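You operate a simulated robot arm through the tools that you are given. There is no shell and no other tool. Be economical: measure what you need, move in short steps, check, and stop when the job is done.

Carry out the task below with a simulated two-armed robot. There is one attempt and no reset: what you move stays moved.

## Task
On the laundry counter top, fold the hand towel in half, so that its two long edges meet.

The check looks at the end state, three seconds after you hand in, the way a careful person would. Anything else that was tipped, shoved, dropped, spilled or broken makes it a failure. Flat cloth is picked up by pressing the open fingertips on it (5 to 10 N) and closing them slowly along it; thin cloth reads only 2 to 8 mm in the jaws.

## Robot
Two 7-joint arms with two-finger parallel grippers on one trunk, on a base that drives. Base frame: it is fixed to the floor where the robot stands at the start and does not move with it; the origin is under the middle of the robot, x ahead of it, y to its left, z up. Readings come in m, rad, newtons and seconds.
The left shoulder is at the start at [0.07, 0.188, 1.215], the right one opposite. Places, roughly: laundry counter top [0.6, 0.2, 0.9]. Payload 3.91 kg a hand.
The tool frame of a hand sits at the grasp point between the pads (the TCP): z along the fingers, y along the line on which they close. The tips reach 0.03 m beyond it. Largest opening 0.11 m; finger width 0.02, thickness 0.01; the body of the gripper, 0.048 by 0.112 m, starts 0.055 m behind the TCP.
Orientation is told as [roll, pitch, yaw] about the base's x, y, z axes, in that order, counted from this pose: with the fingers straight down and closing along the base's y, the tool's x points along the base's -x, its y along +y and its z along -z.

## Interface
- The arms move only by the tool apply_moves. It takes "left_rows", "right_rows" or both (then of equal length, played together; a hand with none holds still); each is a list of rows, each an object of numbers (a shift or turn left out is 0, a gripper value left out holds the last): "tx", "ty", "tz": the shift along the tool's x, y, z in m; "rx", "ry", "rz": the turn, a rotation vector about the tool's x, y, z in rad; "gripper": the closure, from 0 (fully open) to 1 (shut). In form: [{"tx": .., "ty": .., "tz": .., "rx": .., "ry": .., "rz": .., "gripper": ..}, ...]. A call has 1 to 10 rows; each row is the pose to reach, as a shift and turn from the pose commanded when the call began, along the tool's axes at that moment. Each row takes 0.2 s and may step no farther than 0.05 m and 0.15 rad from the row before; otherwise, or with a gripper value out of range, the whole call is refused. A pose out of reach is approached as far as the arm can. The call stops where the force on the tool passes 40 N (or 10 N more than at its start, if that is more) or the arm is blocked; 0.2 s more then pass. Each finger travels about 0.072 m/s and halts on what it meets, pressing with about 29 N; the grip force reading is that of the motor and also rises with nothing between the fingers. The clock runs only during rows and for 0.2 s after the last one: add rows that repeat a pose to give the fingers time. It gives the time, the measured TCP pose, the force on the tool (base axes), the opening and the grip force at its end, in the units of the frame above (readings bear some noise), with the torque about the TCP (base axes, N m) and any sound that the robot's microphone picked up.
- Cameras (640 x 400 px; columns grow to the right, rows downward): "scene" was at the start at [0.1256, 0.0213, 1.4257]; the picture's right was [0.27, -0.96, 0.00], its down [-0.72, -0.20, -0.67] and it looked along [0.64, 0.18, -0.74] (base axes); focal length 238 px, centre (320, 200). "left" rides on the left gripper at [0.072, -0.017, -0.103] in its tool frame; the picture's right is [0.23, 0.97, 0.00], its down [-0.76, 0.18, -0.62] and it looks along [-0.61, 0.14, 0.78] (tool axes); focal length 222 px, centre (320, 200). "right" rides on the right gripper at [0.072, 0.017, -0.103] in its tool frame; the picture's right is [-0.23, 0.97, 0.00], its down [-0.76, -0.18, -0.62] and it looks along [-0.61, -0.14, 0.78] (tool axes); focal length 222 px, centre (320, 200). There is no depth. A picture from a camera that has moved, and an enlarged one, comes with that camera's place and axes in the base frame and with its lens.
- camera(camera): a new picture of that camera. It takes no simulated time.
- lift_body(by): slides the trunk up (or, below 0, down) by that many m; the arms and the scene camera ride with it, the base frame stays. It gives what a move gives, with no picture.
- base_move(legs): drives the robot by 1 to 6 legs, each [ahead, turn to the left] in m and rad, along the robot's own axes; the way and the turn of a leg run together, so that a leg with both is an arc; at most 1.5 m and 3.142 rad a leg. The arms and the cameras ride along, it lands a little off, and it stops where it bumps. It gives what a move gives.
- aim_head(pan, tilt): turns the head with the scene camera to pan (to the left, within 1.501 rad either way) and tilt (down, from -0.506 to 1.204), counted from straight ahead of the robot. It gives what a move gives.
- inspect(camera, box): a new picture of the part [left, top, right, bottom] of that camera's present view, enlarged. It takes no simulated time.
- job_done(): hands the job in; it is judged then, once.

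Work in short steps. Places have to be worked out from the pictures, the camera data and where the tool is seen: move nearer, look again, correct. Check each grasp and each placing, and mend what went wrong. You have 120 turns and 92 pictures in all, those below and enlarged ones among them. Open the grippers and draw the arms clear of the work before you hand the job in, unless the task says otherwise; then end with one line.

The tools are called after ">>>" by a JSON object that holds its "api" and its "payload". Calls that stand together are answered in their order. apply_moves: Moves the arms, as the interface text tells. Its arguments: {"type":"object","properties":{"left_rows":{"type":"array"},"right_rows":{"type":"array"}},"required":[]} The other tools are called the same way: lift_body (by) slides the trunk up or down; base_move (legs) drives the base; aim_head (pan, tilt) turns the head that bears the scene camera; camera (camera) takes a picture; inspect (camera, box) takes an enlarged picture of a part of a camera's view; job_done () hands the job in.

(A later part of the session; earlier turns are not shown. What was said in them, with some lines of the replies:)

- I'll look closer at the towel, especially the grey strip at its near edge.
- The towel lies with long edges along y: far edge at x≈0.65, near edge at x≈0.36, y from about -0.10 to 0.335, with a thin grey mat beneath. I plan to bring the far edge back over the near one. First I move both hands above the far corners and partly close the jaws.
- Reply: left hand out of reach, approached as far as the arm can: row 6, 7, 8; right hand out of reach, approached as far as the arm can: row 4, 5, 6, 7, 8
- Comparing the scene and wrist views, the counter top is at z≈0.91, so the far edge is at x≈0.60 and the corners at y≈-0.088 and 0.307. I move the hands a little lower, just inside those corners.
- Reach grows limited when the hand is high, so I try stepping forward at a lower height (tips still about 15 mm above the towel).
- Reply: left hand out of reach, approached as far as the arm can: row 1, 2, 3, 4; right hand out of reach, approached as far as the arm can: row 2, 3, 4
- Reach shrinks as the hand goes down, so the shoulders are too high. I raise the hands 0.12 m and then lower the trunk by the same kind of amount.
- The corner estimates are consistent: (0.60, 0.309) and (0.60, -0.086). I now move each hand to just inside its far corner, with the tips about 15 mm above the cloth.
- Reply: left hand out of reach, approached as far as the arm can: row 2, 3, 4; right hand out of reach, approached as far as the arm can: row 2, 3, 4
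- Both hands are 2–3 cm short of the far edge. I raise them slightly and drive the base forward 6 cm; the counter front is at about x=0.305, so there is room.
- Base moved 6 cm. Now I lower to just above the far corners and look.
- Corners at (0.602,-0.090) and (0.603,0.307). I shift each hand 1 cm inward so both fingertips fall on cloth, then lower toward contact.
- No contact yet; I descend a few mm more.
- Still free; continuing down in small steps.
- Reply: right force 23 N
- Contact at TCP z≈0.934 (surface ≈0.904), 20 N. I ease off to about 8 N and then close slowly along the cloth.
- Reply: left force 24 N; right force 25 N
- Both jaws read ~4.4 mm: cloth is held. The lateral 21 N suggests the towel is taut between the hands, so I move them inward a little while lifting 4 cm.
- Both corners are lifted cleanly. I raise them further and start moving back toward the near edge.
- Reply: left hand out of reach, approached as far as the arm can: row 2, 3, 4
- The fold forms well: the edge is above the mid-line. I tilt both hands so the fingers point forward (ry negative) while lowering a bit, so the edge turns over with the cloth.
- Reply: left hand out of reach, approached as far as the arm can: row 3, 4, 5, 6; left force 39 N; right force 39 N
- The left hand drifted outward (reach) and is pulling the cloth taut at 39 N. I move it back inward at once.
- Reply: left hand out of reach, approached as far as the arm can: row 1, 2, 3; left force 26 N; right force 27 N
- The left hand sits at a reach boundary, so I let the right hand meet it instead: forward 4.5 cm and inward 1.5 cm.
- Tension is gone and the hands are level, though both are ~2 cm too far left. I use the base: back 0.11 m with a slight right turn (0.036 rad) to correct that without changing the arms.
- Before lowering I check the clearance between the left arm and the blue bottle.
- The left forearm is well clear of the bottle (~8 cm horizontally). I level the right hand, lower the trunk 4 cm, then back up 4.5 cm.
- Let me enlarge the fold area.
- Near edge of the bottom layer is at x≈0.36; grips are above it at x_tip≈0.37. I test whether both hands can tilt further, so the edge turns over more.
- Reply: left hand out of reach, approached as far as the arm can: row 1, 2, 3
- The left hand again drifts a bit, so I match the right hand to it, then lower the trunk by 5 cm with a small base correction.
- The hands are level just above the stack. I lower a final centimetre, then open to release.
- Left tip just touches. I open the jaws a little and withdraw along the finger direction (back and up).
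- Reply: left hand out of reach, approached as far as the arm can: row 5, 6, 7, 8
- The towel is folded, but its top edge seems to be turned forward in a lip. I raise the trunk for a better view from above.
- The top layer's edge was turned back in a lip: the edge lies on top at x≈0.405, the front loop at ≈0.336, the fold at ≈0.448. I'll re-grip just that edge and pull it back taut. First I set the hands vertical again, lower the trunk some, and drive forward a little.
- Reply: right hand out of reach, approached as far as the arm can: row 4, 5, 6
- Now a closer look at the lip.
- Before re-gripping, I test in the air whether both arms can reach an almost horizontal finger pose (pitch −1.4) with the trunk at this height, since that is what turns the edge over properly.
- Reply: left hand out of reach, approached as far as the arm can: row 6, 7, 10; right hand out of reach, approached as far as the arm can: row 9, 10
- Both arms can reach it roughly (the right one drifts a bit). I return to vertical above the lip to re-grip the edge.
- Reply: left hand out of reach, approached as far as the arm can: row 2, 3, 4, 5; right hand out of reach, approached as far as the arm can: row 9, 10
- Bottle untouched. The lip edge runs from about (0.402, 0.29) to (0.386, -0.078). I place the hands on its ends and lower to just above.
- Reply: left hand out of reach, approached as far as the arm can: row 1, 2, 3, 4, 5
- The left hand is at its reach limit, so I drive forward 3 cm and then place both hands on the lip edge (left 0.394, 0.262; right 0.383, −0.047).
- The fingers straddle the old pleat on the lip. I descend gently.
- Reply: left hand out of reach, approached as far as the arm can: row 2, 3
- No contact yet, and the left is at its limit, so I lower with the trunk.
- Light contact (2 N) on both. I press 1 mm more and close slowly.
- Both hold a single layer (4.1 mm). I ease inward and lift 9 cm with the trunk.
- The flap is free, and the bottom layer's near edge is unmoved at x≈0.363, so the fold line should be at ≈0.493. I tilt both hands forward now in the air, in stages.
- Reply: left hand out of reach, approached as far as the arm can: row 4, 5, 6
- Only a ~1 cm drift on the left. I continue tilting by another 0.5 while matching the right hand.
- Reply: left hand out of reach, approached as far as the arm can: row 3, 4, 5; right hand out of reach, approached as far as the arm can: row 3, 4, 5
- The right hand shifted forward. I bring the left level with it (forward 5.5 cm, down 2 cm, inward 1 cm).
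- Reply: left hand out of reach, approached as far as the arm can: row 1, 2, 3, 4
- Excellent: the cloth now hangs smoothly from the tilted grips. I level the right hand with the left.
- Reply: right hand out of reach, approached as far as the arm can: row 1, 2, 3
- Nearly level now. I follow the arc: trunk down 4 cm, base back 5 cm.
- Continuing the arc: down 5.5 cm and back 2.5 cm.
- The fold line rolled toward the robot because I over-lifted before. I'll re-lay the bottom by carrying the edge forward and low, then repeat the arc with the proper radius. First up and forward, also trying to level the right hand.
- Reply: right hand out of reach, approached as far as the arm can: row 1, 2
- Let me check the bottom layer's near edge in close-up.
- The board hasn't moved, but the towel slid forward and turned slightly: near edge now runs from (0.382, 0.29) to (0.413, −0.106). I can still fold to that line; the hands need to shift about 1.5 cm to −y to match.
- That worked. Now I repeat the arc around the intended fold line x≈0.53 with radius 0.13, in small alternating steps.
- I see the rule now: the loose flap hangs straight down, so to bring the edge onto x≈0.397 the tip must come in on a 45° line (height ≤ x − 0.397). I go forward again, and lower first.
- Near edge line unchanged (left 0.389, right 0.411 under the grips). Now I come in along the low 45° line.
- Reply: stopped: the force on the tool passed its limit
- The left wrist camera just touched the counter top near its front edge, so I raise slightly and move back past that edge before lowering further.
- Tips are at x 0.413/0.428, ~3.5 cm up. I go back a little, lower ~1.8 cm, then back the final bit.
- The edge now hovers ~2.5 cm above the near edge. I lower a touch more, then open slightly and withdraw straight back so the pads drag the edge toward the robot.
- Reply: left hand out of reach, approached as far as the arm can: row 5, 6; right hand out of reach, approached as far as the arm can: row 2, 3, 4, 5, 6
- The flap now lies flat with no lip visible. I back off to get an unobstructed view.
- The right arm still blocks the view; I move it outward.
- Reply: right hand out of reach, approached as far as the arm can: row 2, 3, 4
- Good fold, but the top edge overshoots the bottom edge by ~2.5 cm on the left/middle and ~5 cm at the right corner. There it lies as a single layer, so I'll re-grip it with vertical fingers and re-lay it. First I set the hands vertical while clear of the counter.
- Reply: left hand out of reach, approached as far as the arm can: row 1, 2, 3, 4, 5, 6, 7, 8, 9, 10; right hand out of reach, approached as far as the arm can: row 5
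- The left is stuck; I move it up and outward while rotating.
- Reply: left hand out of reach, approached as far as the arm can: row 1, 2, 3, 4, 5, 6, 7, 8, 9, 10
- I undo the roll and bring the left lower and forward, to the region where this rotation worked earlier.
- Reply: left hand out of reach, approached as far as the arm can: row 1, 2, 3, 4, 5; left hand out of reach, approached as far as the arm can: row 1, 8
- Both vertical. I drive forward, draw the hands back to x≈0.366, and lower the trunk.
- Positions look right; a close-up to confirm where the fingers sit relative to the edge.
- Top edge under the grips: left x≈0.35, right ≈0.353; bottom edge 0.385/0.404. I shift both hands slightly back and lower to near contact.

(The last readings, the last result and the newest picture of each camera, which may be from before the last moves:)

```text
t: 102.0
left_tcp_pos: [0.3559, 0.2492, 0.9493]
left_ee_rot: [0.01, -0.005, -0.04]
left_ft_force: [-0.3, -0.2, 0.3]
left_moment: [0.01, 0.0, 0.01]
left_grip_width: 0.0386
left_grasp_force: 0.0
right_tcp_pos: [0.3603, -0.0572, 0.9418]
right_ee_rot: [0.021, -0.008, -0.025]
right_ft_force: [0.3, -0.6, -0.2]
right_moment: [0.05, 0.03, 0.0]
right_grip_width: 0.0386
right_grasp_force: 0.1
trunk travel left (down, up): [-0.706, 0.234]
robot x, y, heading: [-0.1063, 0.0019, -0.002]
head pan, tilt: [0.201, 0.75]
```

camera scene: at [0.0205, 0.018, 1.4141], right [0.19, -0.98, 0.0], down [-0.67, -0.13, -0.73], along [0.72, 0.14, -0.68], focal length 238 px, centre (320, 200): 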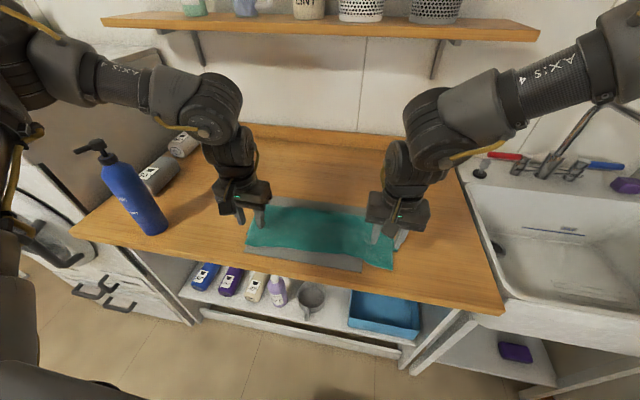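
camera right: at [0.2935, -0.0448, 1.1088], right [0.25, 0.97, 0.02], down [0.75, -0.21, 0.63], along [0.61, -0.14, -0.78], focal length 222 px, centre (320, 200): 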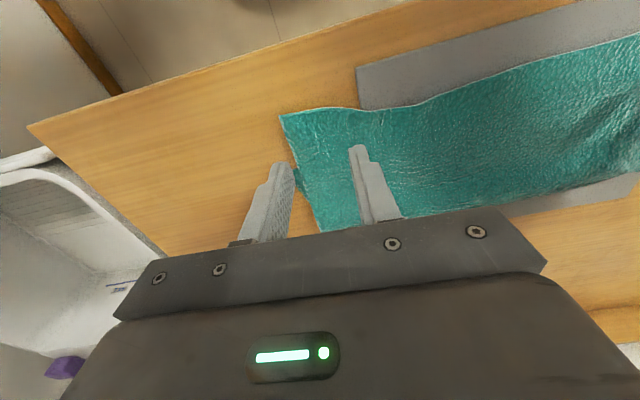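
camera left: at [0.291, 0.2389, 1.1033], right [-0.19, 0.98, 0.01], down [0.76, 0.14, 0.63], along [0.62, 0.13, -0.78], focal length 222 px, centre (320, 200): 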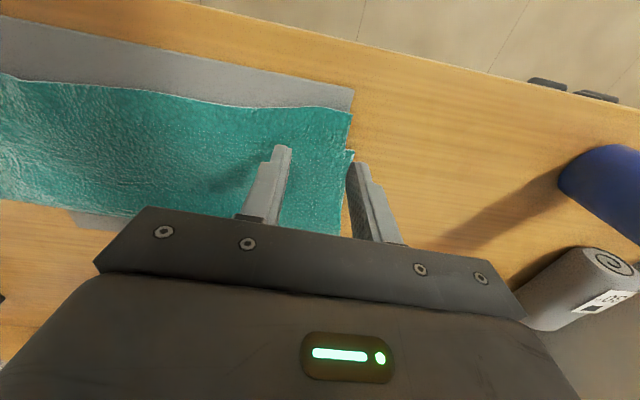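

No contact yet; small further steps.

>>> {"api": "apply_moves", "payload": {"left_rows": [{"tz": 0.003}, {"tz": 0.006}], "right_rows": [{"tz": 0.003}, {"tz": 0.006}]}}

>>> {"api": "apply_moves", "payload": {"left_rows": [{"tz": 0.002}, {"tz": 0.002}], "right_rows": [{"tz": 0.002}, {"tz": 0.002}]}}

```text
t: 102.6
left_tcp_pos: [0.3557, 0.2517, 0.9452]
left_ee_rot: [0.008, -0.009, -0.042]
left_ft_force: [-0.1, -0.3, 0.4]
left_moment: [-0.02, 0.01, 0.02]
left_grip_width: 0.0384
left_grasp_force: 0.1
left hand out of reach, approached as far as the arm can: row 1, 2
right_tcp_pos: [0.3607, -0.0569, 0.9372]
right_ee_rot: [0.021, -0.01, -0.025]
right_ft_force: [0.1, -0.2, -0.8]
right_moment: [-0.01, 0.03, 0.0]
right_grip_width: 0.0386
right_grasp_force: 0.0
trunk travel left (down, up): [-0.706, 0.234]
robot x, y, heading: [-0.1128, 0.0008, -0.002]
head pan, tilt: [0.201, 0.75]
```

```text
t: 103.2
left_tcp_pos: [0.3551, 0.2521, 0.9434]
left_ee_rot: [0.011, -0.009, -0.04]
left_ft_force: [0.3, -0.1, -0.9]
left_moment: [-0.02, 0.03, -0.02]
left_grip_width: 0.0387
left_grasp_force: 0.1
right_tcp_pos: [0.3602, -0.057, 0.9347]
right_ee_rot: [0.02, -0.01, -0.025]
right_ft_force: [0.7, -0.1, 2.6]
right_moment: [0.05, 0.01, 0.03]
right_grip_width: 0.0386
right_grasp_force: 0.2
trunk travel left (down, up): [-0.706, 0.234]
robot x, y, heading: [-0.1064, 0.0008, -0.006]
head pan, tilt: [0.201, 0.75]
```

Right touches (2.6 N). I lower the left a few mm more and the right 1 mm.

>>> {"api": "apply_moves", "payload": {"left_rows": [{"tz": 0.002}, {"tz": 0.003}], "right_rows": [{"tz": 0.0005}, {"tz": 0.0005}]}}

>>> {"api": "apply_moves", "payload": {"left_rows": [{"tz": 0.001}, {"tz": 0.0015}]}}

```text
t: 103.8
left_tcp_pos: [0.3552, 0.254, 0.9428]
left_ee_rot: [0.011, -0.007, -0.039]
left_ft_force: [0.7, -0.1, 0.6]
left_moment: [-0.01, 0.0, 0.03]
left_grip_width: 0.0385
left_grasp_force: 0.1
right_tcp_pos: [0.3614, -0.0561, 0.935]
right_ee_rot: [0.022, -0.009, -0.025]
right_ft_force: [-1.5, 1.4, 4.3]
right_moment: [0.09, 0.01, -0.02]
right_grip_width: 0.0393
right_grasp_force: 0.6
trunk travel left (down, up): [-0.706, 0.234]
robot x, y, heading: [-0.1083, -0.0025, -0.007]
head pan, tilt: [0.201, 0.75]
```

```text
t: 104.4
left_tcp_pos: [0.3547, 0.2542, 0.9411]
left_ee_rot: [0.009, -0.006, -0.04]
left_ft_force: [-0.1, 0.8, 0.4]
left_moment: [0.01, -0.01, 0.01]
left_grip_width: 0.0386
left_grasp_force: 0.0
left hand out of reach, approached as far as the arm can: row 1, 2
right_tcp_pos: [0.3601, -0.0562, 0.9349]
right_ee_rot: [0.02, -0.009, -0.025]
right_ft_force: [0.0, 0.0, 5.2]
right_moment: [0.15, -0.02, 0.04]
right_grip_width: 0.0388
right_grasp_force: 0.1
trunk travel left (down, up): [-0.706, 0.234]
robot x, y, heading: [-0.111, 0.0036, -0.01]
head pan, tilt: [0.201, 0.75]
```

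Right presses at 5 N: I close it now. The left is at its limit, so afterwards I'll lower it with the trunk.

>>> {"api": "apply_moves", "payload": {"right_rows": [{"gripper": 0.7}, {"gripper": 0.75}, {"gripper": 0.8}, {"gripper": 0.85}, {"gripper": 0.9}, {"gripper": 0.95}, {"gripper": 1.0}, {"gripper": 1.0}, {"gripper": 1.0, "tz": -0.006}]}}

>>> {"api": "lift_body", "payload": {"by": -0.003}}

```text
t: 106.4
left_tcp_pos: [0.3554, 0.2542, 0.941]
left_ee_rot: [0.01, -0.008, -0.04]
left_ft_force: [-0.7, -0.5, 0.3]
left_moment: [0.01, 0.04, -0.01]
left_grip_width: 0.0385
left_grasp_force: 0.0
right_tcp_pos: [0.3605, -0.0567, 0.9412]
right_ee_rot: [0.021, -0.007, -0.023]
right_ft_force: [0.3, -0.1, -0.4]
right_moment: [-0.02, 0.01, 0.01]
right_grip_width: 0.0025
right_grasp_force: 29.1
trunk travel left (down, up): [-0.706, 0.234]
robot x, y, heading: [-0.1114, 0.0084, -0.008]
head pan, tilt: [0.201, 0.75]
```

```text
t: 106.9
left_tcp_pos: [0.3537, 0.2539, 0.939]
left_ee_rot: [0.011, -0.008, -0.041]
left_ft_force: [-0.2, 0.5, 4.6]
left_moment: [-0.02, -0.03, -0.01]
left_grip_width: 0.0383
left_grasp_force: 0.1
right_tcp_pos: [0.361, -0.0567, 0.9385]
right_ee_rot: [0.021, -0.01, -0.024]
right_ft_force: [0.6, 0.5, -0.4]
right_moment: [-0.03, -0.04, 0.0]
right_grip_width: 0.0026
right_grasp_force: 28.7
trunk travel left (down, up): [-0.703, 0.237]
robot x, y, heading: [-0.1116, 0.001, -0.004]
head pan, tilt: [0.201, 0.75]
```

Left now presses at 4.6 N; I close it.

>>> {"api": "apply_moves", "payload": {"left_rows": [{"gripper": 0.7}, {"gripper": 0.75}, {"gripper": 0.8}, {"gripper": 0.85}, {"gripper": 0.9}, {"gripper": 0.95}, {"gripper": 1.0}, {"gripper": 1.0}]}}

>>> {"api": "lift_body", "payload": {"by": 0.03}}

>>> {"api": "inspect", "payload": {"camera": "scene", "box": [220, 180, 420, 290]}}

```text
t: 108.7
left_tcp_pos: [0.355, 0.254, 0.9373]
left_ee_rot: [0.011, -0.01, -0.04]
left_ft_force: [-0.3, -1.4, 5.2]
left_moment: [-0.04, 0.0, -0.04]
left_grip_width: 0.004
left_grasp_force: 28.8
right_tcp_pos: [0.3613, -0.0563, 0.9373]
right_ee_rot: [0.02, -0.009, -0.024]
right_ft_force: [0.3, 3.2, -0.2]
right_moment: [0.01, -0.01, 0.04]
right_grip_width: 0.0026
right_grasp_force: 28.5
trunk travel left (down, up): [-0.703, 0.237]
robot x, y, heading: [-0.1108, 0.0023, -0.004]
head pan, tilt: [0.201, 0.75]
```

```text
t: 109.5
left_tcp_pos: [0.3555, 0.2541, 0.9677]
left_ee_rot: [0.009, -0.006, -0.04]
left_ft_force: [-0.9, -1.7, 0.0]
left_moment: [0.0, 0.0, -0.01]
left_grip_width: 0.004
left_grasp_force: 28.5
right_tcp_pos: [0.3612, -0.0569, 0.9673]
right_ee_rot: [0.02, -0.007, -0.024]
right_ft_force: [0.0, 2.3, -0.4]
right_moment: [0.03, -0.01, 0.05]
right_grip_width: 0.0023
right_grasp_force: 28.7
trunk travel left (down, up): [-0.733, 0.207]
robot x, y, heading: [-0.1087, 0.0002, -0.003]
head pan, tilt: [0.201, 0.75]
```

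```text
3.20 times, centred on (320, 235) of scene
camera zoom: at [0.0212, 0.0181, 1.441], right [0.19, -0.98, 0.0], down [-0.67, -0.13, -0.73], along [0.72, 0.14, -0.68], focal length 763 px, centre (320, 88)
```

zoom: 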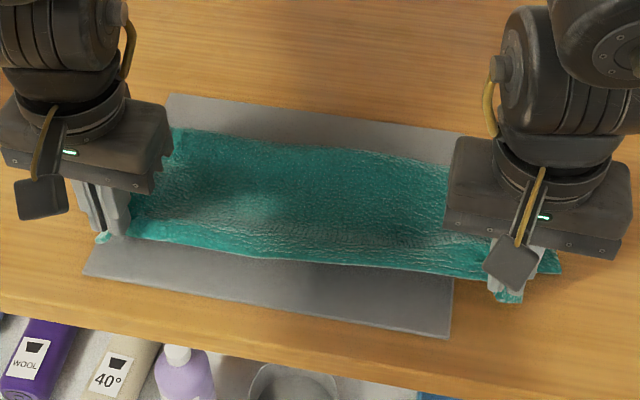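

Both corners are held. I raise the edge, carry it forward to x≈0.55 to re-lay the bottom, and offset the right hand 1.2 cm forward to match the slightly rotated edge line.

>>> {"api": "lift_body", "payload": {"by": 0.05}}

>>> {"api": "apply_moves", "payload": {"right_rows": [{"tx": -0.006}, {"tx": -0.0125}]}}

>>> {"api": "base_move", "payload": {"legs": [[0.18, 0]]}}

>>> {"api": "inspect", "payload": {"camera": "scene", "box": [200, 180, 440, 330]}}

```text
t: 110.4
left_tcp_pos: [0.3554, 0.2537, 1.0166]
left_ee_rot: [0.009, -0.007, -0.04]
left_ft_force: [0.2, -1.9, -0.2]
left_moment: [0.0, 0.0, 0.03]
left_grip_width: 0.0042
left_grasp_force: 29.2
right_tcp_pos: [0.3606, -0.0579, 1.0185]
right_ee_rot: [0.023, -0.01, -0.025]
right_ft_force: [0.4, 2.0, -0.2]
right_moment: [0.04, -0.01, 0.03]
right_grip_width: 0.0023
right_grasp_force: 28.4
trunk travel left (down, up): [-0.783, 0.157]
robot x, y, heading: [-0.1118, -0.0001, -0.002]
head pan, tilt: [0.201, 0.75]
```

```text
t: 111.0
left_tcp_pos: [0.355, 0.2537, 1.017]
left_ee_rot: [0.011, -0.006, -0.041]
left_ft_force: [0.1, -1.2, -0.7]
left_moment: [-0.05, -0.02, 0.01]
left_grip_width: 0.0042
left_grasp_force: 28.1
right_tcp_pos: [0.3736, -0.0561, 1.0181]
right_ee_rot: [0.021, -0.008, -0.026]
right_ft_force: [0.3, 1.9, -0.5]
right_moment: [0.04, 0.0, 0.04]
right_grip_width: 0.0024
right_grasp_force: 29.1
trunk travel left (down, up): [-0.783, 0.157]
robot x, y, heading: [-0.1095, -0.001, -0.004]
head pan, tilt: [0.201, 0.75]
```

```text
t: 112.5
left_tcp_pos: [0.5339, 0.2532, 1.0191]
left_ee_rot: [0.011, -0.008, -0.038]
left_ft_force: [-0.5, -1.5, 0.4]
left_moment: [-0.01, -0.05, 0.0]
left_grip_width: 0.0038
left_grasp_force: 29.2
right_tcp_pos: [0.5535, -0.0574, 1.0193]
right_ee_rot: [0.021, -0.01, -0.025]
right_ft_force: [-0.5, 1.8, 0.7]
right_moment: [0.04, -0.03, 0.03]
right_grip_width: 0.0025
right_grasp_force: 28.8
trunk travel left (down, up): [-0.783, 0.157]
robot x, y, heading: [0.0712, 0.0008, -0.005]
head pan, tilt: [0.201, 0.75]
```

```text
2.67 times, centred on (320, 255) of scene
camera zoom: at [0.1996, 0.0169, 1.4913], right [0.19, -0.98, 0.0], down [-0.67, -0.13, -0.73], along [0.72, 0.14, -0.68], focal length 636 px, centre (320, 53)
```

zoom: 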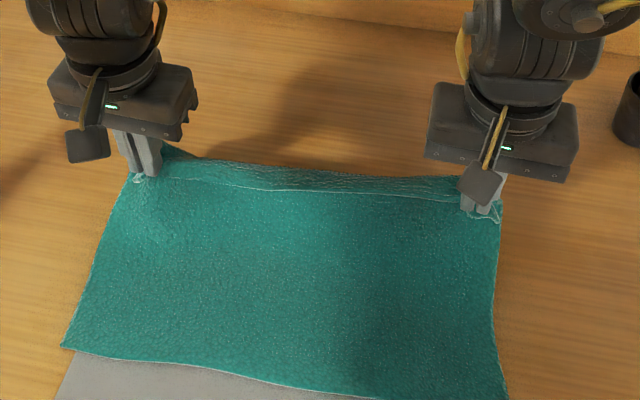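

Great view: near edge now at x≈0.393 under the left grip and ≈0.416 under the right. I come in low along the 45° line.

>>> {"api": "lift_body", "payload": {"by": -0.035}}

>>> {"api": "base_move", "payload": {"legs": [[-0.06, 0]]}}

>>> {"api": "lift_body", "payload": {"by": -0.02}}

>>> {"api": "base_move", "payload": {"legs": [[-0.03, 0]]}}

>>> {"api": "inspect", "payload": {"camera": "scene", "box": [200, 180, 440, 330]}}

```text
t: 113.3
left_tcp_pos: [0.5364, 0.2538, 0.983]
left_ee_rot: [0.01, -0.005, -0.041]
left_ft_force: [0.3, -1.5, -0.5]
left_moment: [-0.07, 0.01, 0.03]
left_grip_width: 0.0041
left_grasp_force: 29.3
right_tcp_pos: [0.5549, -0.0596, 0.9837]
right_ee_rot: [0.024, -0.008, -0.024]
right_ft_force: [-1.1, 2.4, 0.6]
right_moment: [0.04, -0.02, 0.03]
right_grip_width: 0.0026
right_grasp_force: 28.8
trunk travel left (down, up): [-0.748, 0.192]
robot x, y, heading: [0.07, -0.0012, -0.003]
head pan, tilt: [0.201, 0.75]
```

```text
t: 114.2
left_tcp_pos: [0.4791, 0.2543, 0.9797]
left_ee_rot: [0.01, -0.004, -0.04]
left_ft_force: [0.3, -2.0, -0.8]
left_moment: [-0.05, 0.02, 0.0]
left_grip_width: 0.0041
left_grasp_force: 29.2
right_tcp_pos: [0.499, -0.0576, 0.9817]
right_ee_rot: [0.02, -0.004, -0.025]
right_ft_force: [0.0, 1.7, 1.0]
right_moment: [0.06, 0.03, 0.07]
right_grip_width: 0.0026
right_grasp_force: 28.6
trunk travel left (down, up): [-0.748, 0.192]
robot x, y, heading: [0.0124, 0.0005, -0.003]
head pan, tilt: [0.201, 0.75]
```

```text
t: 114.9
left_tcp_pos: [0.4754, 0.2533, 0.9628]
left_ee_rot: [0.009, -0.008, -0.04]
left_ft_force: [-0.6, -1.3, 0.9]
left_moment: [-0.04, -0.02, 0.02]
left_grip_width: 0.004
left_grasp_force: 29.1
right_tcp_pos: [0.4937, -0.0573, 0.964]
right_ee_rot: [0.021, -0.011, -0.023]
right_ft_force: [-0.6, 2.2, 0.3]
right_moment: [0.04, -0.02, -0.03]
right_grip_width: 0.0025
right_grasp_force: 29.3
trunk travel left (down, up): [-0.728, 0.212]
robot x, y, heading: [0.0104, 0.0025, -0.01]
head pan, tilt: [0.201, 0.75]
```

```text
t: 115.8
left_tcp_pos: [0.4511, 0.2531, 0.9602]
left_ee_rot: [0.011, -0.002, -0.041]
left_ft_force: [0.7, -3.0, -0.2]
left_moment: [-0.05, 0.0, 0.0]
left_grip_width: 0.0041
left_grasp_force: 28.9
right_tcp_pos: [0.469, -0.0581, 0.9599]
right_ee_rot: [0.022, -0.004, -0.023]
right_ft_force: [-0.2, 1.4, -0.6]
right_moment: [0.03, 0.04, 0.05]
right_grip_width: 0.0026
right_grasp_force: 28.8
trunk travel left (down, up): [-0.728, 0.212]
robot x, y, heading: [-0.0175, 0.0026, -0.008]
head pan, tilt: [0.201, 0.75]
```

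```text
2.67 times, centred on (320, 255) of scene
camera zoom: at [0.118, 0.0177, 1.4353], right [0.19, -0.98, 0.0], down [-0.67, -0.13, -0.73], along [0.71, 0.14, -0.69], focal length 636 px, centre (320, 53)
```

zoom: 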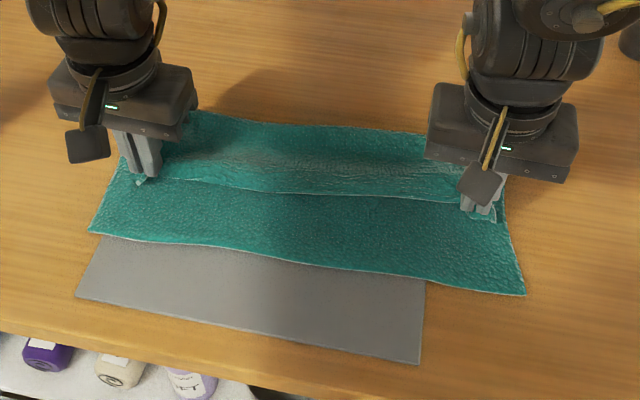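

Near edge ≈0.387 (left) and ≈0.403 (right) under the grips; tips are at 0.451/0.469, 2 cm up. I go back 3 cm and lower 1 cm.

>>> {"api": "base_move", "payload": {"legs": [[-0.03, 0]]}}

>>> {"api": "lift_body", "payload": {"by": -0.01}}

>>> {"api": "base_move", "payload": {"legs": [[-0.02, 0]]}}

>>> {"api": "inspect", "payload": {"camera": "scene", "box": [200, 170, 440, 320]}}

```text
t: 116.6
left_tcp_pos: [0.419, 0.2527, 0.9607]
left_ee_rot: [0.01, -0.004, -0.041]
left_ft_force: [0.4, -1.5, -0.3]
left_moment: [-0.03, 0.02, -0.01]
left_grip_width: 0.0034
left_grasp_force: 29.1
right_tcp_pos: [0.4385, -0.0574, 0.9602]
right_ee_rot: [0.021, -0.006, -0.023]
right_ft_force: [0.2, 1.8, 0.4]
right_moment: [0.07, 0.07, 0.06]
right_grip_width: 0.0026
right_grasp_force: 28.9
trunk travel left (down, up): [-0.728, 0.212]
robot x, y, heading: [-0.0504, 0.0038, -0.005]
head pan, tilt: [0.201, 0.75]
```

```text
t: 117.2
left_tcp_pos: [0.418, 0.255, 0.9522]
left_ee_rot: [0.012, -0.007, -0.037]
left_ft_force: [0.5, -1.5, -0.3]
left_moment: [-0.04, 0.01, -0.01]
left_grip_width: 0.0038
left_grasp_force: 29.6
right_tcp_pos: [0.4363, -0.0573, 0.9511]
right_ee_rot: [0.021, -0.007, -0.024]
right_ft_force: [0.2, 2.4, 0.6]
right_moment: [0.05, 0.0, 0.07]
right_grip_width: 0.0025
right_grasp_force: 29.2
trunk travel left (down, up): [-0.718, 0.222]
robot x, y, heading: [-0.0494, 0.0023, -0.005]
head pan, tilt: [0.201, 0.75]
```

```text
t: 118.0
left_tcp_pos: [0.399, 0.2539, 0.9492]
left_ee_rot: [0.011, -0.003, -0.04]
left_ft_force: [0.3, -1.5, 0.3]
left_moment: [-0.03, 0.01, -0.01]
left_grip_width: 0.0037
left_grasp_force: 28.6
right_tcp_pos: [0.4181, -0.0574, 0.9514]
right_ee_rot: [0.02, -0.005, -0.026]
right_ft_force: [0.3, 1.6, 0.1]
right_moment: [0.07, 0.0, 0.04]
right_grip_width: 0.0025
right_grasp_force: 29.0
trunk travel left (down, up): [-0.718, 0.222]
robot x, y, heading: [-0.0671, 0.0029, -0.011]
head pan, tilt: [0.201, 0.75]
```

```text
2.67 times, centred on (320, 245) of scene
camera zoom: at [0.0669, 0.0178, 1.4255], right [0.19, -0.98, 0.0], down [-0.67, -0.13, -0.73], along [0.72, 0.14, -0.68], focal length 636 px, centre (320, 80)
```

zoom: 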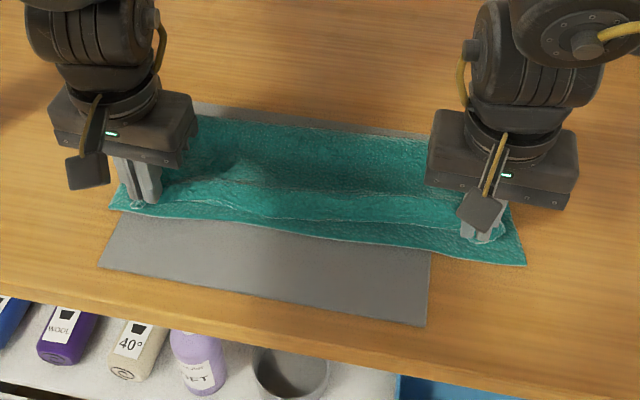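

The top edge is now within about 5 mm of the bottom edge. I nudge the right hand back 5 mm, lower a few mm, open slowly and lift straight up.

>>> {"api": "apply_moves", "payload": {"right_rows": [{"tx": 0.003}, {"tx": 0.005}]}}

>>> {"api": "lift_body", "payload": {"by": -0.004}}

>>> {"api": "apply_moves", "payload": {"left_rows": [{"gripper": 0.95}, {"gripper": 0.9}, {"gripper": 0.85}, {"gripper": 0.8}, {"gripper": 0.75}, {"gripper": 0.75}, {"tz": -0.01}, {"tz": -0.03}, {"tz": -0.06}, {"tz": -0.09}], "right_rows": [{"gripper": 0.95}, {"gripper": 0.9}, {"gripper": 0.85}, {"gripper": 0.8}, {"gripper": 0.75}, {"gripper": 0.75}, {"tz": -0.01}, {"tz": -0.03}, {"tz": -0.06}, {"tz": -0.09}]}}

>>> {"api": "inspect", "payload": {"camera": "scene", "box": [200, 170, 440, 320]}}

```text
t: 118.6
left_tcp_pos: [0.3984, 0.2535, 0.9529]
left_ee_rot: [0.01, -0.006, -0.041]
left_ft_force: [0.1, -1.3, -0.7]
left_moment: [-0.06, -0.02, -0.04]
left_grip_width: 0.0038
left_grasp_force: 28.7
right_tcp_pos: [0.412, -0.0579, 0.9521]
right_ee_rot: [0.022, -0.006, -0.025]
right_ft_force: [0.0, 1.6, 0.2]
right_moment: [0.06, -0.03, 0.04]
right_grip_width: 0.0028
right_grasp_force: 28.8
trunk travel left (down, up): [-0.718, 0.222]
robot x, y, heading: [-0.0656, 0.0023, -0.001]
head pan, tilt: [0.201, 0.75]
```

```text
t: 119.1
left_tcp_pos: [0.3976, 0.2547, 0.9481]
left_ee_rot: [0.011, -0.008, -0.041]
left_ft_force: [-0.3, -1.4, 0.9]
left_moment: [-0.07, -0.07, -0.01]
left_grip_width: 0.0039
left_grasp_force: 29.0
right_tcp_pos: [0.4114, -0.0568, 0.9484]
right_ee_rot: [0.021, -0.008, -0.024]
right_ft_force: [0.0, 2.1, 2.2]
right_moment: [0.05, -0.02, 0.01]
right_grip_width: 0.0023
right_grasp_force: 29.2
trunk travel left (down, up): [-0.714, 0.226]
robot x, y, heading: [-0.0713, 0.0037, -0.007]
head pan, tilt: [0.201, 0.75]
```

```text
t: 121.3
left_tcp_pos: [0.3952, 0.252, 1.0391]
left_ee_rot: [0.012, -0.008, -0.04]
left_ft_force: [-0.3, -0.5, 0.5]
left_moment: [0.01, -0.02, 0.02]
left_grip_width: 0.0273
left_grasp_force: 0.2
right_tcp_pos: [0.4091, -0.0593, 1.0397]
right_ee_rot: [0.021, -0.007, -0.024]
right_ft_force: [-0.4, 0.0, 1.1]
right_moment: [-0.01, -0.03, -0.02]
right_grip_width: 0.0274
right_grasp_force: 0.1
trunk travel left (down, up): [-0.714, 0.226]
robot x, y, heading: [-0.0687, 0.001, -0.005]
head pan, tilt: [0.201, 0.75]
```

```text
2.67 times, centred on (320, 245) of scene
camera zoom: at [0.0613, 0.0172, 1.4221], right [0.19, -0.98, 0.0], down [-0.67, -0.13, -0.73], along [0.72, 0.14, -0.68], focal length 636 px, centre (320, 80)
```

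zoom: 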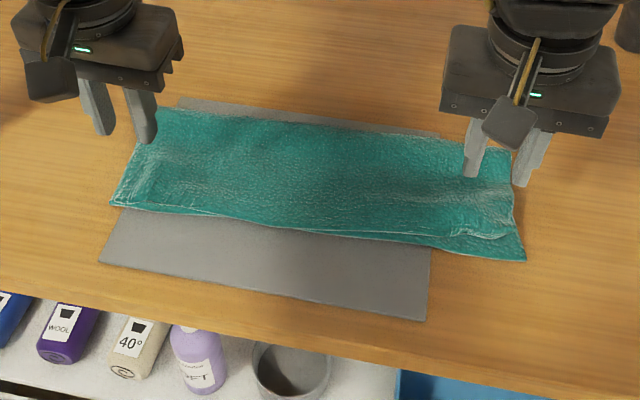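

Very well aligned on the left and middle. I retreat the hands and look closely.

>>> {"api": "lift_body", "payload": {"by": 0.2}}

>>> {"api": "base_move", "payload": {"legs": [[-0.15, 0]]}}

>>> {"api": "inspect", "payload": {"camera": "scene", "box": [230, 150, 410, 260]}}

```text
t: 123.5
left_tcp_pos: [0.3962, 0.2521, 1.2378]
left_ee_rot: [0.01, -0.007, -0.04]
left_ft_force: [0.2, 0.1, 0.8]
left_moment: [-0.02, -0.02, 0.02]
left_grip_width: 0.0276
left_grasp_force: 0.0
right_tcp_pos: [0.4107, -0.0583, 1.2386]
right_ee_rot: [0.022, -0.009, -0.026]
right_ft_force: [0.4, 0.4, -0.3]
right_moment: [0.04, 0.0, -0.01]
right_grip_width: 0.0276
right_grasp_force: 0.1
trunk travel left (down, up): [-0.914, 0.026]
robot x, y, heading: [-0.0644, 0.0011, -0.009]
head pan, tilt: [0.201, 0.75]
```

```text
t: 124.8
left_tcp_pos: [0.2478, 0.2534, 1.2369]
left_ee_rot: [0.01, -0.005, -0.043]
left_ft_force: [0.8, 0.7, 0.5]
left_moment: [0.02, 0.01, -0.04]
left_grip_width: 0.0276
left_grasp_force: 0.0
right_tcp_pos: [0.2612, -0.0579, 1.238]
right_ee_rot: [0.021, -0.007, -0.026]
right_ft_force: [0.8, -0.5, -0.3]
right_moment: [-0.01, -0.02, -0.02]
right_grip_width: 0.0277
right_grasp_force: 0.1
trunk travel left (down, up): [-0.914, 0.026]
robot x, y, heading: [-0.2142, 0.0024, -0.006]
head pan, tilt: [0.201, 0.75]
```

```text
3.56 times, centred on (320, 205) of scene
camera zoom: at [-0.0855, 0.0185, 1.6219], right [0.19, -0.98, 0.0], down [-0.67, -0.13, -0.73], along [0.72, 0.14, -0.68], focal length 848 px, centre (320, 182)
```

zoom: 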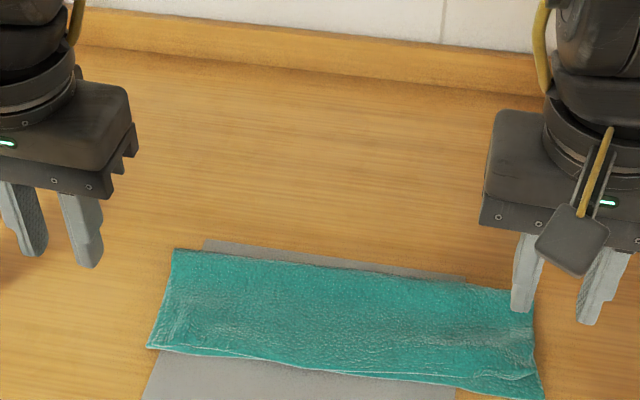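

Now a tighter view of the near edge.

>>> {"api": "inspect", "payload": {"camera": "scene", "box": [260, 210, 400, 290]}}

```text
4.57 times, centred on (330, 250) of scene
camera zoom: at [-0.0855, 0.0185, 1.6219], right [0.19, -0.98, 0.0], down [-0.67, -0.13, -0.73], along [0.72, 0.14, -0.68], focal length 1090 px, centre (274, -29)
```

zoom: 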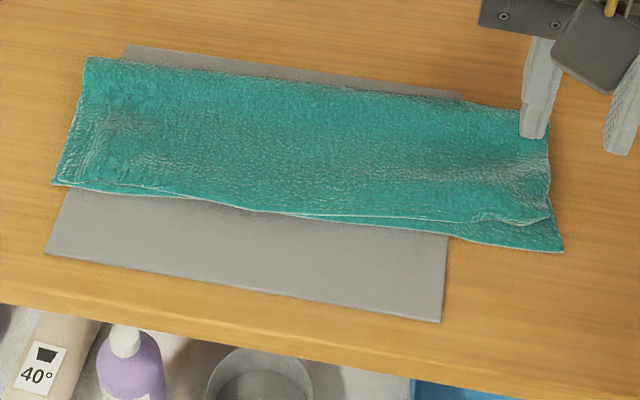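

The edges meet within ~5 mm on the left and middle, but the right corner of the top layer falls ~2.5 cm short. I go back to re-grip only that corner lightly and pull it 2 cm back.

>>> {"api": "base_move", "payload": {"legs": [[0.15, 0]]}}

>>> {"api": "lift_body", "payload": {"by": -0.2}}

>>> {"api": "apply_moves", "payload": {"left_rows": [{"tz": -0.03}, {"tz": -0.06}, {"tz": -0.06}], "right_rows": [{"tx": -0.01, "tz": 0.02}, {"tx": -0.016, "tz": 0.045, "ty": -0.006}, {"tx": -0.016, "tz": 0.065, "ty": -0.006}]}}

>>> {"api": "camera", "payload": {"camera": "right"}}

```text
t: 126.2
left_tcp_pos: [0.3927, 0.253, 1.239]
left_ee_rot: [0.011, -0.008, -0.039]
left_ft_force: [-0.7, 0.4, -0.5]
left_moment: [0.0, 0.01, 0.01]
left_grip_width: 0.0273
left_grasp_force: 0.0
right_tcp_pos: [0.4072, -0.0588, 1.2396]
right_ee_rot: [0.021, -0.01, -0.023]
right_ft_force: [0.1, 1.3, 0.4]
right_moment: [-0.01, -0.06, 0.0]
right_grip_width: 0.0275
right_grasp_force: 0.0
trunk travel left (down, up): [-0.914, 0.026]
robot x, y, heading: [-0.0686, 0.0024, -0.004]
head pan, tilt: [0.201, 0.75]
```

```text
t: 128.4
left_tcp_pos: [0.3954, 0.2536, 1.0383]
left_ee_rot: [0.012, -0.008, -0.04]
left_ft_force: [-0.8, 0.5, -0.3]
left_moment: [-0.02, -0.01, 0.01]
left_grip_width: 0.0276
left_grasp_force: 0.0
right_tcp_pos: [0.4104, -0.0579, 1.0389]
right_ee_rot: [0.021, -0.009, -0.025]
right_ft_force: [-0.3, 0.2, 0.1]
right_moment: [0.01, -0.01, 0.01]
right_grip_width: 0.0277
right_grasp_force: 0.1
trunk travel left (down, up): [-0.714, 0.226]
robot x, y, heading: [-0.0716, 0.0043, -0.005]
head pan, tilt: [0.201, 0.75]
```

```text
t: 129.2
left_tcp_pos: [0.3967, 0.2519, 1.0967]
left_ee_rot: [0.012, -0.006, -0.041]
left_ft_force: [0.8, -0.7, -0.5]
left_moment: [0.01, -0.04, 0.01]
left_grip_width: 0.0276
left_grasp_force: 0.0
right_tcp_pos: [0.428, -0.0635, 0.9747]
right_ee_rot: [0.021, -0.006, -0.025]
right_ft_force: [-0.1, -0.2, 0.0]
right_moment: [-0.01, 0.0, 0.0]
right_grip_width: 0.0274
right_grasp_force: 0.1
trunk travel left (down, up): [-0.714, 0.226]
robot x, y, heading: [-0.0649, 0.0006, -0.005]
head pan, tilt: [0.201, 0.75]
```

```text
9 pictures are left
camera right: at [0.3558, -0.0456, 1.0776], right [0.25, 0.97, 0.02], down [0.75, -0.21, 0.63], along [0.61, -0.14, -0.78], focal length 222 px, centre (320, 200)
```

right: 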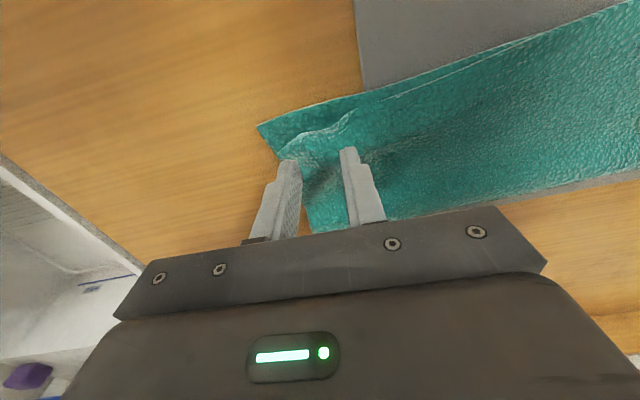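

The corner gap is about 2 cm, with the old pleat at (0.414, −0.038). I centre on it and descend gently.

>>> {"api": "apply_moves", "payload": {"right_rows": [{"tx": 0.007, "ty": 0.013, "tz": 0.01}, {"tx": 0.007, "ty": 0.013, "tz": 0.02}, {"tx": 0.007, "ty": 0.013, "tz": 0.024}]}}

>>> {"api": "apply_moves", "payload": {"right_rows": [{"tz": 0.002}, {"tz": 0.004}]}}

```text
t: 130.0
left_tcp_pos: [0.3958, 0.2516, 1.0984]
left_ee_rot: [0.011, -0.008, -0.04]
left_ft_force: [0.8, -0.5, 0.3]
left_moment: [0.02, -0.01, -0.01]
left_grip_width: 0.0275
left_grasp_force: 0.0
right_tcp_pos: [0.4207, -0.0492, 0.9502]
right_ee_rot: [0.021, -0.009, -0.024]
right_ft_force: [-0.8, -0.3, -0.2]
right_moment: [-0.01, -0.01, 0.0]
right_grip_width: 0.0277
right_grasp_force: 0.4
trunk travel left (down, up): [-0.714, 0.226]
robot x, y, heading: [-0.0673, -0.0002, -0.009]
head pan, tilt: [0.201, 0.75]
```

```text
t: 130.6
left_tcp_pos: [0.3953, 0.2531, 1.0966]
left_ee_rot: [0.01, -0.007, -0.042]
left_ft_force: [-0.3, 0.2, -0.3]
left_moment: [0.01, 0.0, 0.01]
left_grip_width: 0.0275
left_grasp_force: 0.1
right_tcp_pos: [0.4205, -0.0493, 0.9466]
right_ee_rot: [0.021, -0.01, -0.025]
right_ft_force: [0.8, 0.0, 0.3]
right_moment: [-0.06, 0.02, 0.0]
right_grip_width: 0.0275
right_grasp_force: 0.3
trunk travel left (down, up): [-0.714, 0.226]
robot x, y, heading: [-0.065, -0.0009, -0.006]
head pan, tilt: [0.201, 0.75]
```

The tips straddle the pleat just above the lower layer; closing here should take only the top layer.

>>> {"api": "apply_moves", "payload": {"right_rows": [{"tz": 0.001, "gripper": 0.8}, {"tz": 0.001, "gripper": 0.85}, {"tz": 0.001, "gripper": 0.9}, {"tz": 0.001, "gripper": 0.95}, {"tz": 0.001, "gripper": 1.0}, {"tz": 0.001, "gripper": 1.0}, {"tz": -0.006}, {"tz": -0.012}]}}

>>> {"api": "camera", "payload": {"camera": "right"}}

```text
t: 132.4
left_tcp_pos: [0.3936, 0.2515, 1.0971]
left_ee_rot: [0.009, -0.005, -0.039]
left_ft_force: [0.0, -0.3, -0.1]
left_moment: [0.0, 0.0, 0.0]
left_grip_width: 0.0273
left_grasp_force: 0.1
right_tcp_pos: [0.4186, -0.0495, 0.9575]
right_ee_rot: [0.021, -0.007, -0.025]
right_ft_force: [-0.3, -0.3, 0.0]
right_moment: [-0.02, -0.03, -0.01]
right_grip_width: 0.0
right_grasp_force: 28.7
trunk travel left (down, up): [-0.714, 0.226]
robot x, y, heading: [-0.0664, 0.0002, -0.005]
head pan, tilt: [0.201, 0.75]
```

```text
8 pictures are left
camera right: at [0.3472, -0.0328, 1.0619], right [0.25, 0.97, 0.02], down [0.75, -0.21, 0.63], along [0.61, -0.14, -0.78], focal length 222 px, centre (320, 200)
```

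right: 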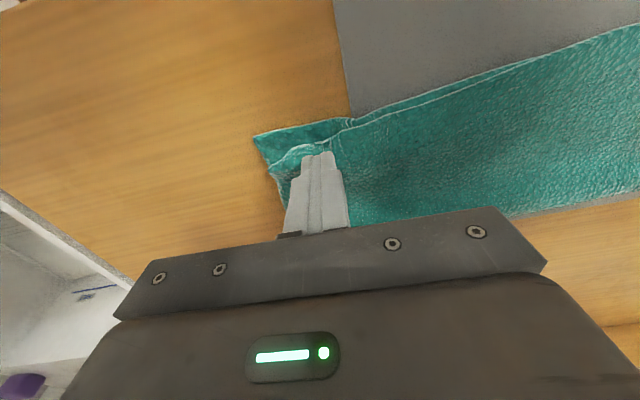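

Missed (jaws empty). I reopen and press slightly to about 3 N before closing.

>>> {"api": "apply_moves", "payload": {"right_rows": [{"gripper": 0.9, "ty": -0.005}, {"gripper": 0.8, "ty": -0.005}, {"gripper": 0.72, "ty": -0.005}, {"ty": -0.005}, {"ty": -0.005, "tz": 0.008}, {"ty": -0.005, "tz": 0.013}, {"ty": -0.005, "tz": 0.015}]}}

>>> {"api": "apply_moves", "payload": {"right_rows": [{"tz": 0.001}, {"tz": 0.0015}]}}

```text
t: 134.0
left_tcp_pos: [0.3956, 0.2522, 1.0981]
left_ee_rot: [0.011, -0.007, -0.04]
left_ft_force: [0.9, 1.1, 0.2]
left_moment: [0.0, 0.02, -0.02]
left_grip_width: 0.0278
left_grasp_force: 0.0
right_tcp_pos: [0.4201, -0.0554, 0.9432]
right_ee_rot: [0.02, -0.01, -0.025]
right_ft_force: [-0.2, -0.5, 0.3]
right_moment: [0.05, 0.0, -0.01]
right_grip_width: 0.0308
right_grasp_force: 0.0
trunk travel left (down, up): [-0.714, 0.226]
robot x, y, heading: [-0.0637, -0.0009, -0.002]
head pan, tilt: [0.201, 0.75]
```

```text
t: 134.6
left_tcp_pos: [0.3958, 0.2527, 1.0973]
left_ee_rot: [0.009, -0.007, -0.041]
left_ft_force: [0.1, 0.0, -1.1]
left_moment: [-0.01, 0.0, 0.06]
left_grip_width: 0.0276
left_grasp_force: 0.1
right_tcp_pos: [0.4202, -0.0542, 0.942]
right_ee_rot: [0.02, -0.009, -0.023]
right_ft_force: [0.0, 0.1, 1.5]
right_moment: [0.0, 0.02, -0.01]
right_grip_width: 0.0309
right_grasp_force: 0.4
trunk travel left (down, up): [-0.714, 0.226]
robot x, y, heading: [-0.067, 0.0011, -0.002]
head pan, tilt: [0.201, 0.75]
```

1.5 N now; I press half a millimetre more and close slowly, then lift 1.2 cm.

>>> {"api": "apply_moves", "payload": {"right_rows": [{"tz": 0.001, "gripper": 0.75}, {"tz": 0.001, "gripper": 0.79}, {"tz": 0.001, "gripper": 0.83}, {"tz": 0.001, "gripper": 0.87}, {"tz": 0.001, "gripper": 0.91}, {"tz": 0.001, "gripper": 0.95}, {"tz": 0.001, "gripper": 1.0}, {"tz": 0.001, "gripper": 1.0}, {"tz": -0.005}, {"tz": -0.012}]}}

>>> {"api": "camera", "payload": {"camera": "right"}}

```text
t: 136.8
left_tcp_pos: [0.3953, 0.252, 1.0968]
left_ee_rot: [0.009, -0.007, -0.039]
left_ft_force: [-0.3, -0.2, 0.4]
left_moment: [0.0, -0.03, -0.02]
left_grip_width: 0.0274
left_grasp_force: 0.1
right_tcp_pos: [0.4196, -0.0563, 0.9544]
right_ee_rot: [0.021, -0.008, -0.024]
right_ft_force: [0.6, 0.0, 1.0]
right_moment: [0.0, 0.0, 0.0]
right_grip_width: 0.0
right_grasp_force: 28.9
trunk travel left (down, up): [-0.714, 0.226]
robot x, y, heading: [-0.0672, 0.0024, -0.008]
head pan, tilt: [0.201, 0.75]
```

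```text
7 pictures are left
camera right: at [0.3471, -0.038, 1.0576], right [0.25, 0.97, 0.02], down [0.75, -0.21, 0.63], along [0.61, -0.14, -0.78], focal length 222 px, centre (320, 200)
```

right: 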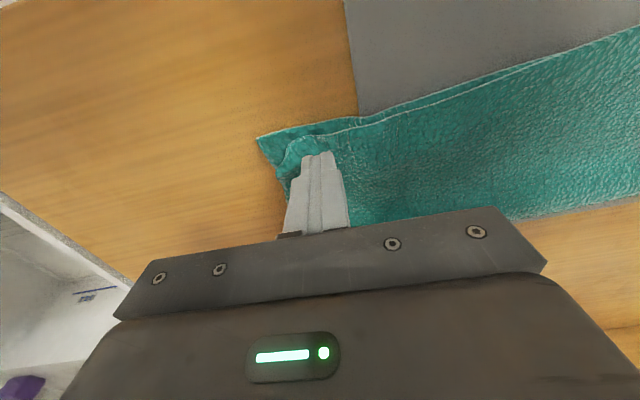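

Still empty, but the pleat smoothed out and most of the edge now meets; only the last ~3 cm at the corner is ~1.5 cm short. I use the closed fingertips to press the corner lightly and drag it back.

>>> {"api": "apply_moves", "payload": {"right_rows": [{"tx": -0.01, "ty": -0.015, "tz": -0.01}, {"tx": -0.01, "ty": -0.015, "tz": 0.005}, {"tx": -0.01, "ty": -0.015, "tz": 0.0125}, {"tx": -0.01, "ty": -0.015, "tz": 0.0135}, {"tx": -0.004, "ty": -0.017, "tz": 0.0135}, {"tx": 0.002, "ty": -0.018, "tz": 0.0135}, {"tx": 0.008, "ty": -0.019, "tz": 0.0135}, {"tx": 0.008, "ty": -0.019, "tz": 0.0}, {"tx": 0.0, "ty": -0.015, "tz": -0.03}]}}

>>> {"api": "camera", "payload": {"camera": "right"}}

```text
t: 138.8
left_tcp_pos: [0.3951, 0.2525, 1.0981]
left_ee_rot: [0.011, -0.007, -0.039]
left_ft_force: [0.8, 0.6, -0.4]
left_moment: [0.01, -0.01, 0.01]
left_grip_width: 0.0274
left_grasp_force: 0.1
right_tcp_pos: [0.419, -0.0702, 0.984]
right_ee_rot: [0.019, -0.009, -0.023]
right_ft_force: [0.0, 0.1, -0.1]
right_moment: [0.01, 0.02, -0.01]
right_grip_width: 0.0001
right_grasp_force: 29.0
trunk travel left (down, up): [-0.714, 0.226]
robot x, y, heading: [-0.0678, 0.0012, -0.006]
head pan, tilt: [0.201, 0.75]
```

```text
6 pictures are left
camera right: at [0.3457, -0.0529, 1.0875], right [0.25, 0.97, 0.02], down [0.75, -0.21, 0.63], along [0.61, -0.14, -0.78], focal length 222 px, centre (320, 200)
```

right: 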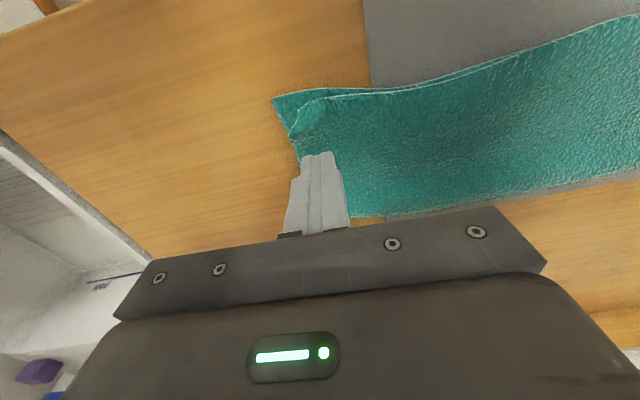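

Edges now coincide except for a small rounding at the corner. A close-up to decide whether that is good enough.

>>> {"api": "inspect", "payload": {"camera": "right", "box": [250, 70, 410, 170]}}

```text
4.00 times, centred on (330, 120) of right
camera zoom: at [0.3457, -0.0529, 1.0875], right [0.25, 0.97, 0.02], down [0.75, -0.21, 0.63], along [0.61, -0.14, -0.78], focal length 888 px, centre (280, 520)
```

zoom: 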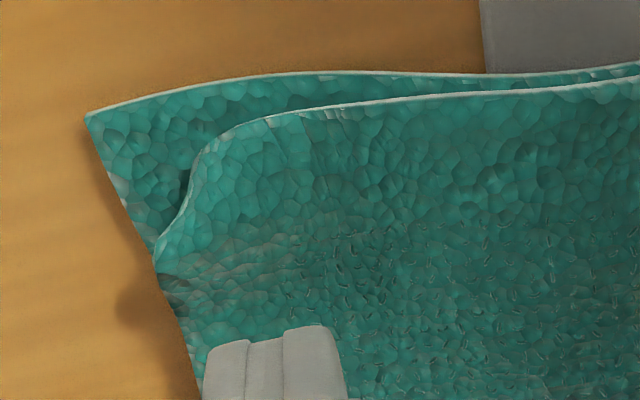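

The corner tip is just buckled up by ~1.5 cm. One gentle press-and-stroke diagonally outward over it should lay it flat.

>>> {"api": "apply_moves", "payload": {"right_rows": [{"tx": 0.009, "ty": -0.006, "tz": 0.025}, {"tx": 0.009, "ty": -0.006, "tz": 0.041}, {"tx": 0.009, "ty": -0.006, "tz": 0.0425}, {"tx": 0.013, "ty": -0.01, "tz": 0.0425}, {"tx": 0.017, "ty": -0.014, "tz": 0.0425}, {"tx": 0.022, "ty": -0.019, "tz": 0.0425}, {"tx": 0.022, "ty": -0.019, "tz": 0.02}, {"tx": 0.022, "ty": -0.019, "tz": -0.02}]}}

>>> {"api": "camera", "payload": {"camera": "right"}}

```text
t: 140.6
left_tcp_pos: [0.3947, 0.2523, 1.0985]
left_ee_rot: [0.01, -0.008, -0.04]
left_ft_force: [-0.4, -0.5, 0.6]
left_moment: [-0.01, 0.01, 0.01]
left_grip_width: 0.0274
left_grasp_force: 0.0
right_tcp_pos: [0.3949, -0.0874, 1.0044]
right_ee_rot: [0.022, -0.008, -0.024]
right_ft_force: [0.3, 0.2, 0.4]
right_moment: [-0.01, 0.01, 0.05]
right_grip_width: 0.0001
right_grasp_force: 28.6
trunk travel left (down, up): [-0.714, 0.226]
robot x, y, heading: [-0.0682, 0.0016, -0.007]
head pan, tilt: [0.201, 0.75]
```

```text
4 pictures are left
camera right: at [0.3224, -0.0709, 1.1071], right [0.25, 0.97, 0.02], down [0.75, -0.21, 0.63], along [0.61, -0.14, -0.78], focal length 222 px, centre (320, 200)
```

right: 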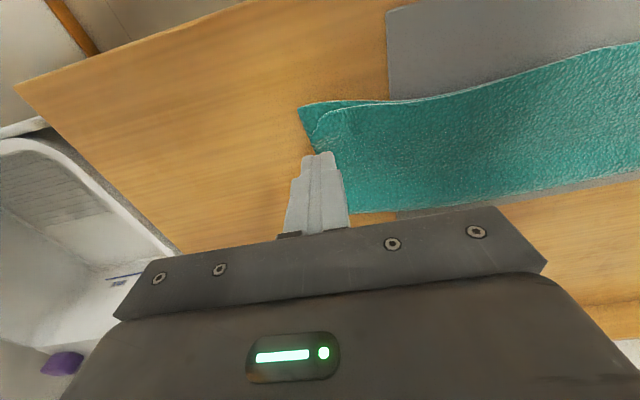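

The edges meet nicely now. I open the grippers, raise and back off, and take a last look.

>>> {"api": "apply_moves", "payload": {"left_rows": [{"tz": -0.02, "gripper": 0.3}, {"tz": -0.04, "gripper": 0.0}], "right_rows": [{"tz": -0.04, "gripper": 0.9}, {"tz": -0.08, "gripper": 0.0}]}}

>>> {"api": "lift_body", "payload": {"by": 0.2}}

>>> {"api": "base_move", "payload": {"legs": [[-0.2, 0]]}}

>>> {"api": "camera", "payload": {"camera": "scene"}}

>>> {"api": "inspect", "payload": {"camera": "scene", "box": [250, 170, 410, 270]}}

```text
t: 141.2
left_tcp_pos: [0.3922, 0.2526, 1.1399]
left_ee_rot: [0.009, -0.009, -0.04]
left_ft_force: [0.0, 0.4, 0.9]
left_moment: [-0.03, -0.01, 0.0]
left_grip_width: 0.1097
left_grasp_force: 1.1
right_tcp_pos: [0.3946, -0.0897, 1.0861]
right_ee_rot: [0.022, -0.008, -0.023]
right_ft_force: [-0.4, 0.7, -0.2]
right_moment: [-0.04, -0.01, 0.0]
right_grip_width: 0.0666
right_grasp_force: 0.1
trunk travel left (down, up): [-0.714, 0.226]
robot x, y, heading: [-0.0699, 0.0018, -0.006]
head pan, tilt: [0.201, 0.75]
```

```text
t: 143.3
left_tcp_pos: [0.3945, 0.251, 1.3366]
left_ee_rot: [0.011, -0.007, -0.04]
left_ft_force: [-0.1, -1.4, 0.2]
left_moment: [0.0, 0.0, 0.02]
left_grip_width: 0.1098
left_grasp_force: 0.1
right_tcp_pos: [0.3959, -0.0909, 1.2831]
right_ee_rot: [0.021, -0.008, -0.023]
right_ft_force: [0.1, 0.1, 1.0]
right_moment: [0.02, 0.03, -0.03]
right_grip_width: 0.1101
right_grasp_force: 0.0
trunk travel left (down, up): [-0.914, 0.026]
robot x, y, heading: [-0.0716, -0.0016, -0.006]
head pan, tilt: [0.201, 0.75]
```

```text
t: 144.9
left_tcp_pos: [0.1992, 0.2527, 1.3347]
left_ee_rot: [0.012, -0.002, -0.04]
left_ft_force: [1.4, -0.1, -0.4]
left_moment: [0.01, 0.03, -0.05]
left_grip_width: 0.1098
left_grasp_force: 0.1
right_tcp_pos: [0.1994, -0.0894, 1.2811]
right_ee_rot: [0.02, -0.003, -0.025]
right_ft_force: [1.0, 0.3, -0.3]
right_moment: [0.01, 0.05, 0.02]
right_grip_width: 0.1099
right_grasp_force: 0.1
trunk travel left (down, up): [-0.914, 0.026]
robot x, y, heading: [-0.2715, 0.0048, -0.004]
head pan, tilt: [0.201, 0.75]
```

```text
3 pictures are left
camera scene: at [-0.1317, 0.0188, 1.6215], right [0.2, -0.98, 0.0], down [-0.67, -0.13, -0.73], along [0.71, 0.14, -0.68], focal length 238 px, centre (320, 200)
```

scene: 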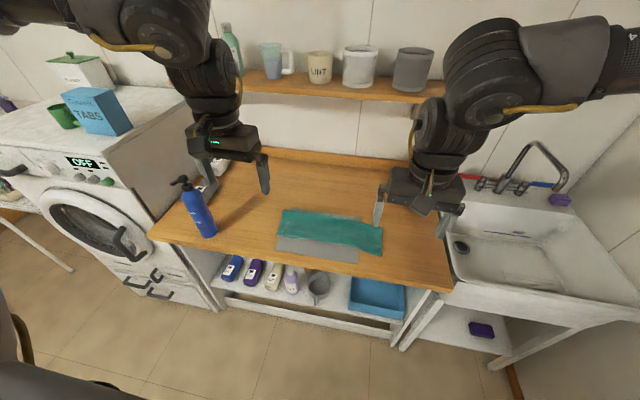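

```text
4.00 times, centred on (330, 220) of scene
camera zoom: at [-0.1317, 0.0188, 1.6215], right [0.2, -0.98, 0.0], down [-0.67, -0.13, -0.73], along [0.71, 0.14, -0.68], focal length 954 px, centre (280, 120)
```

zoom: 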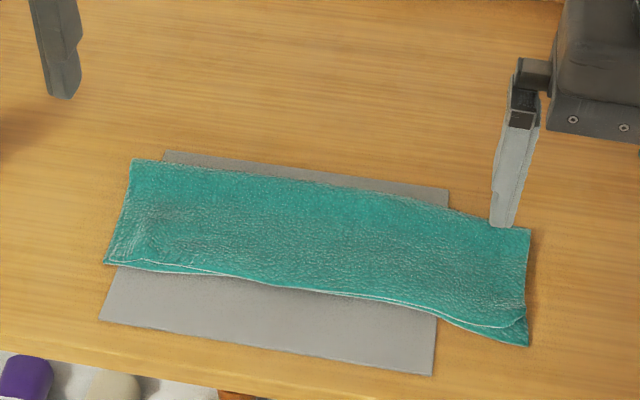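

The towel lies folded in half with its long edges meeting, apart from about 1–2 cm at the right corner. Everything else on the counter stands where it was, and the hands are open and clear, so I hand in.

>>> {"api": "job_done", "payload": {}}

```text
The job is handed in.
```

The hand towel is folded in half on the counter and its two long edges meet, except at the right corner, where the top layer is about 1–2 cm short. The towel ended a few centimetres further back than it started and slightly turned. The left wrist camera briefly touched the counter top, and nothing else was moved.
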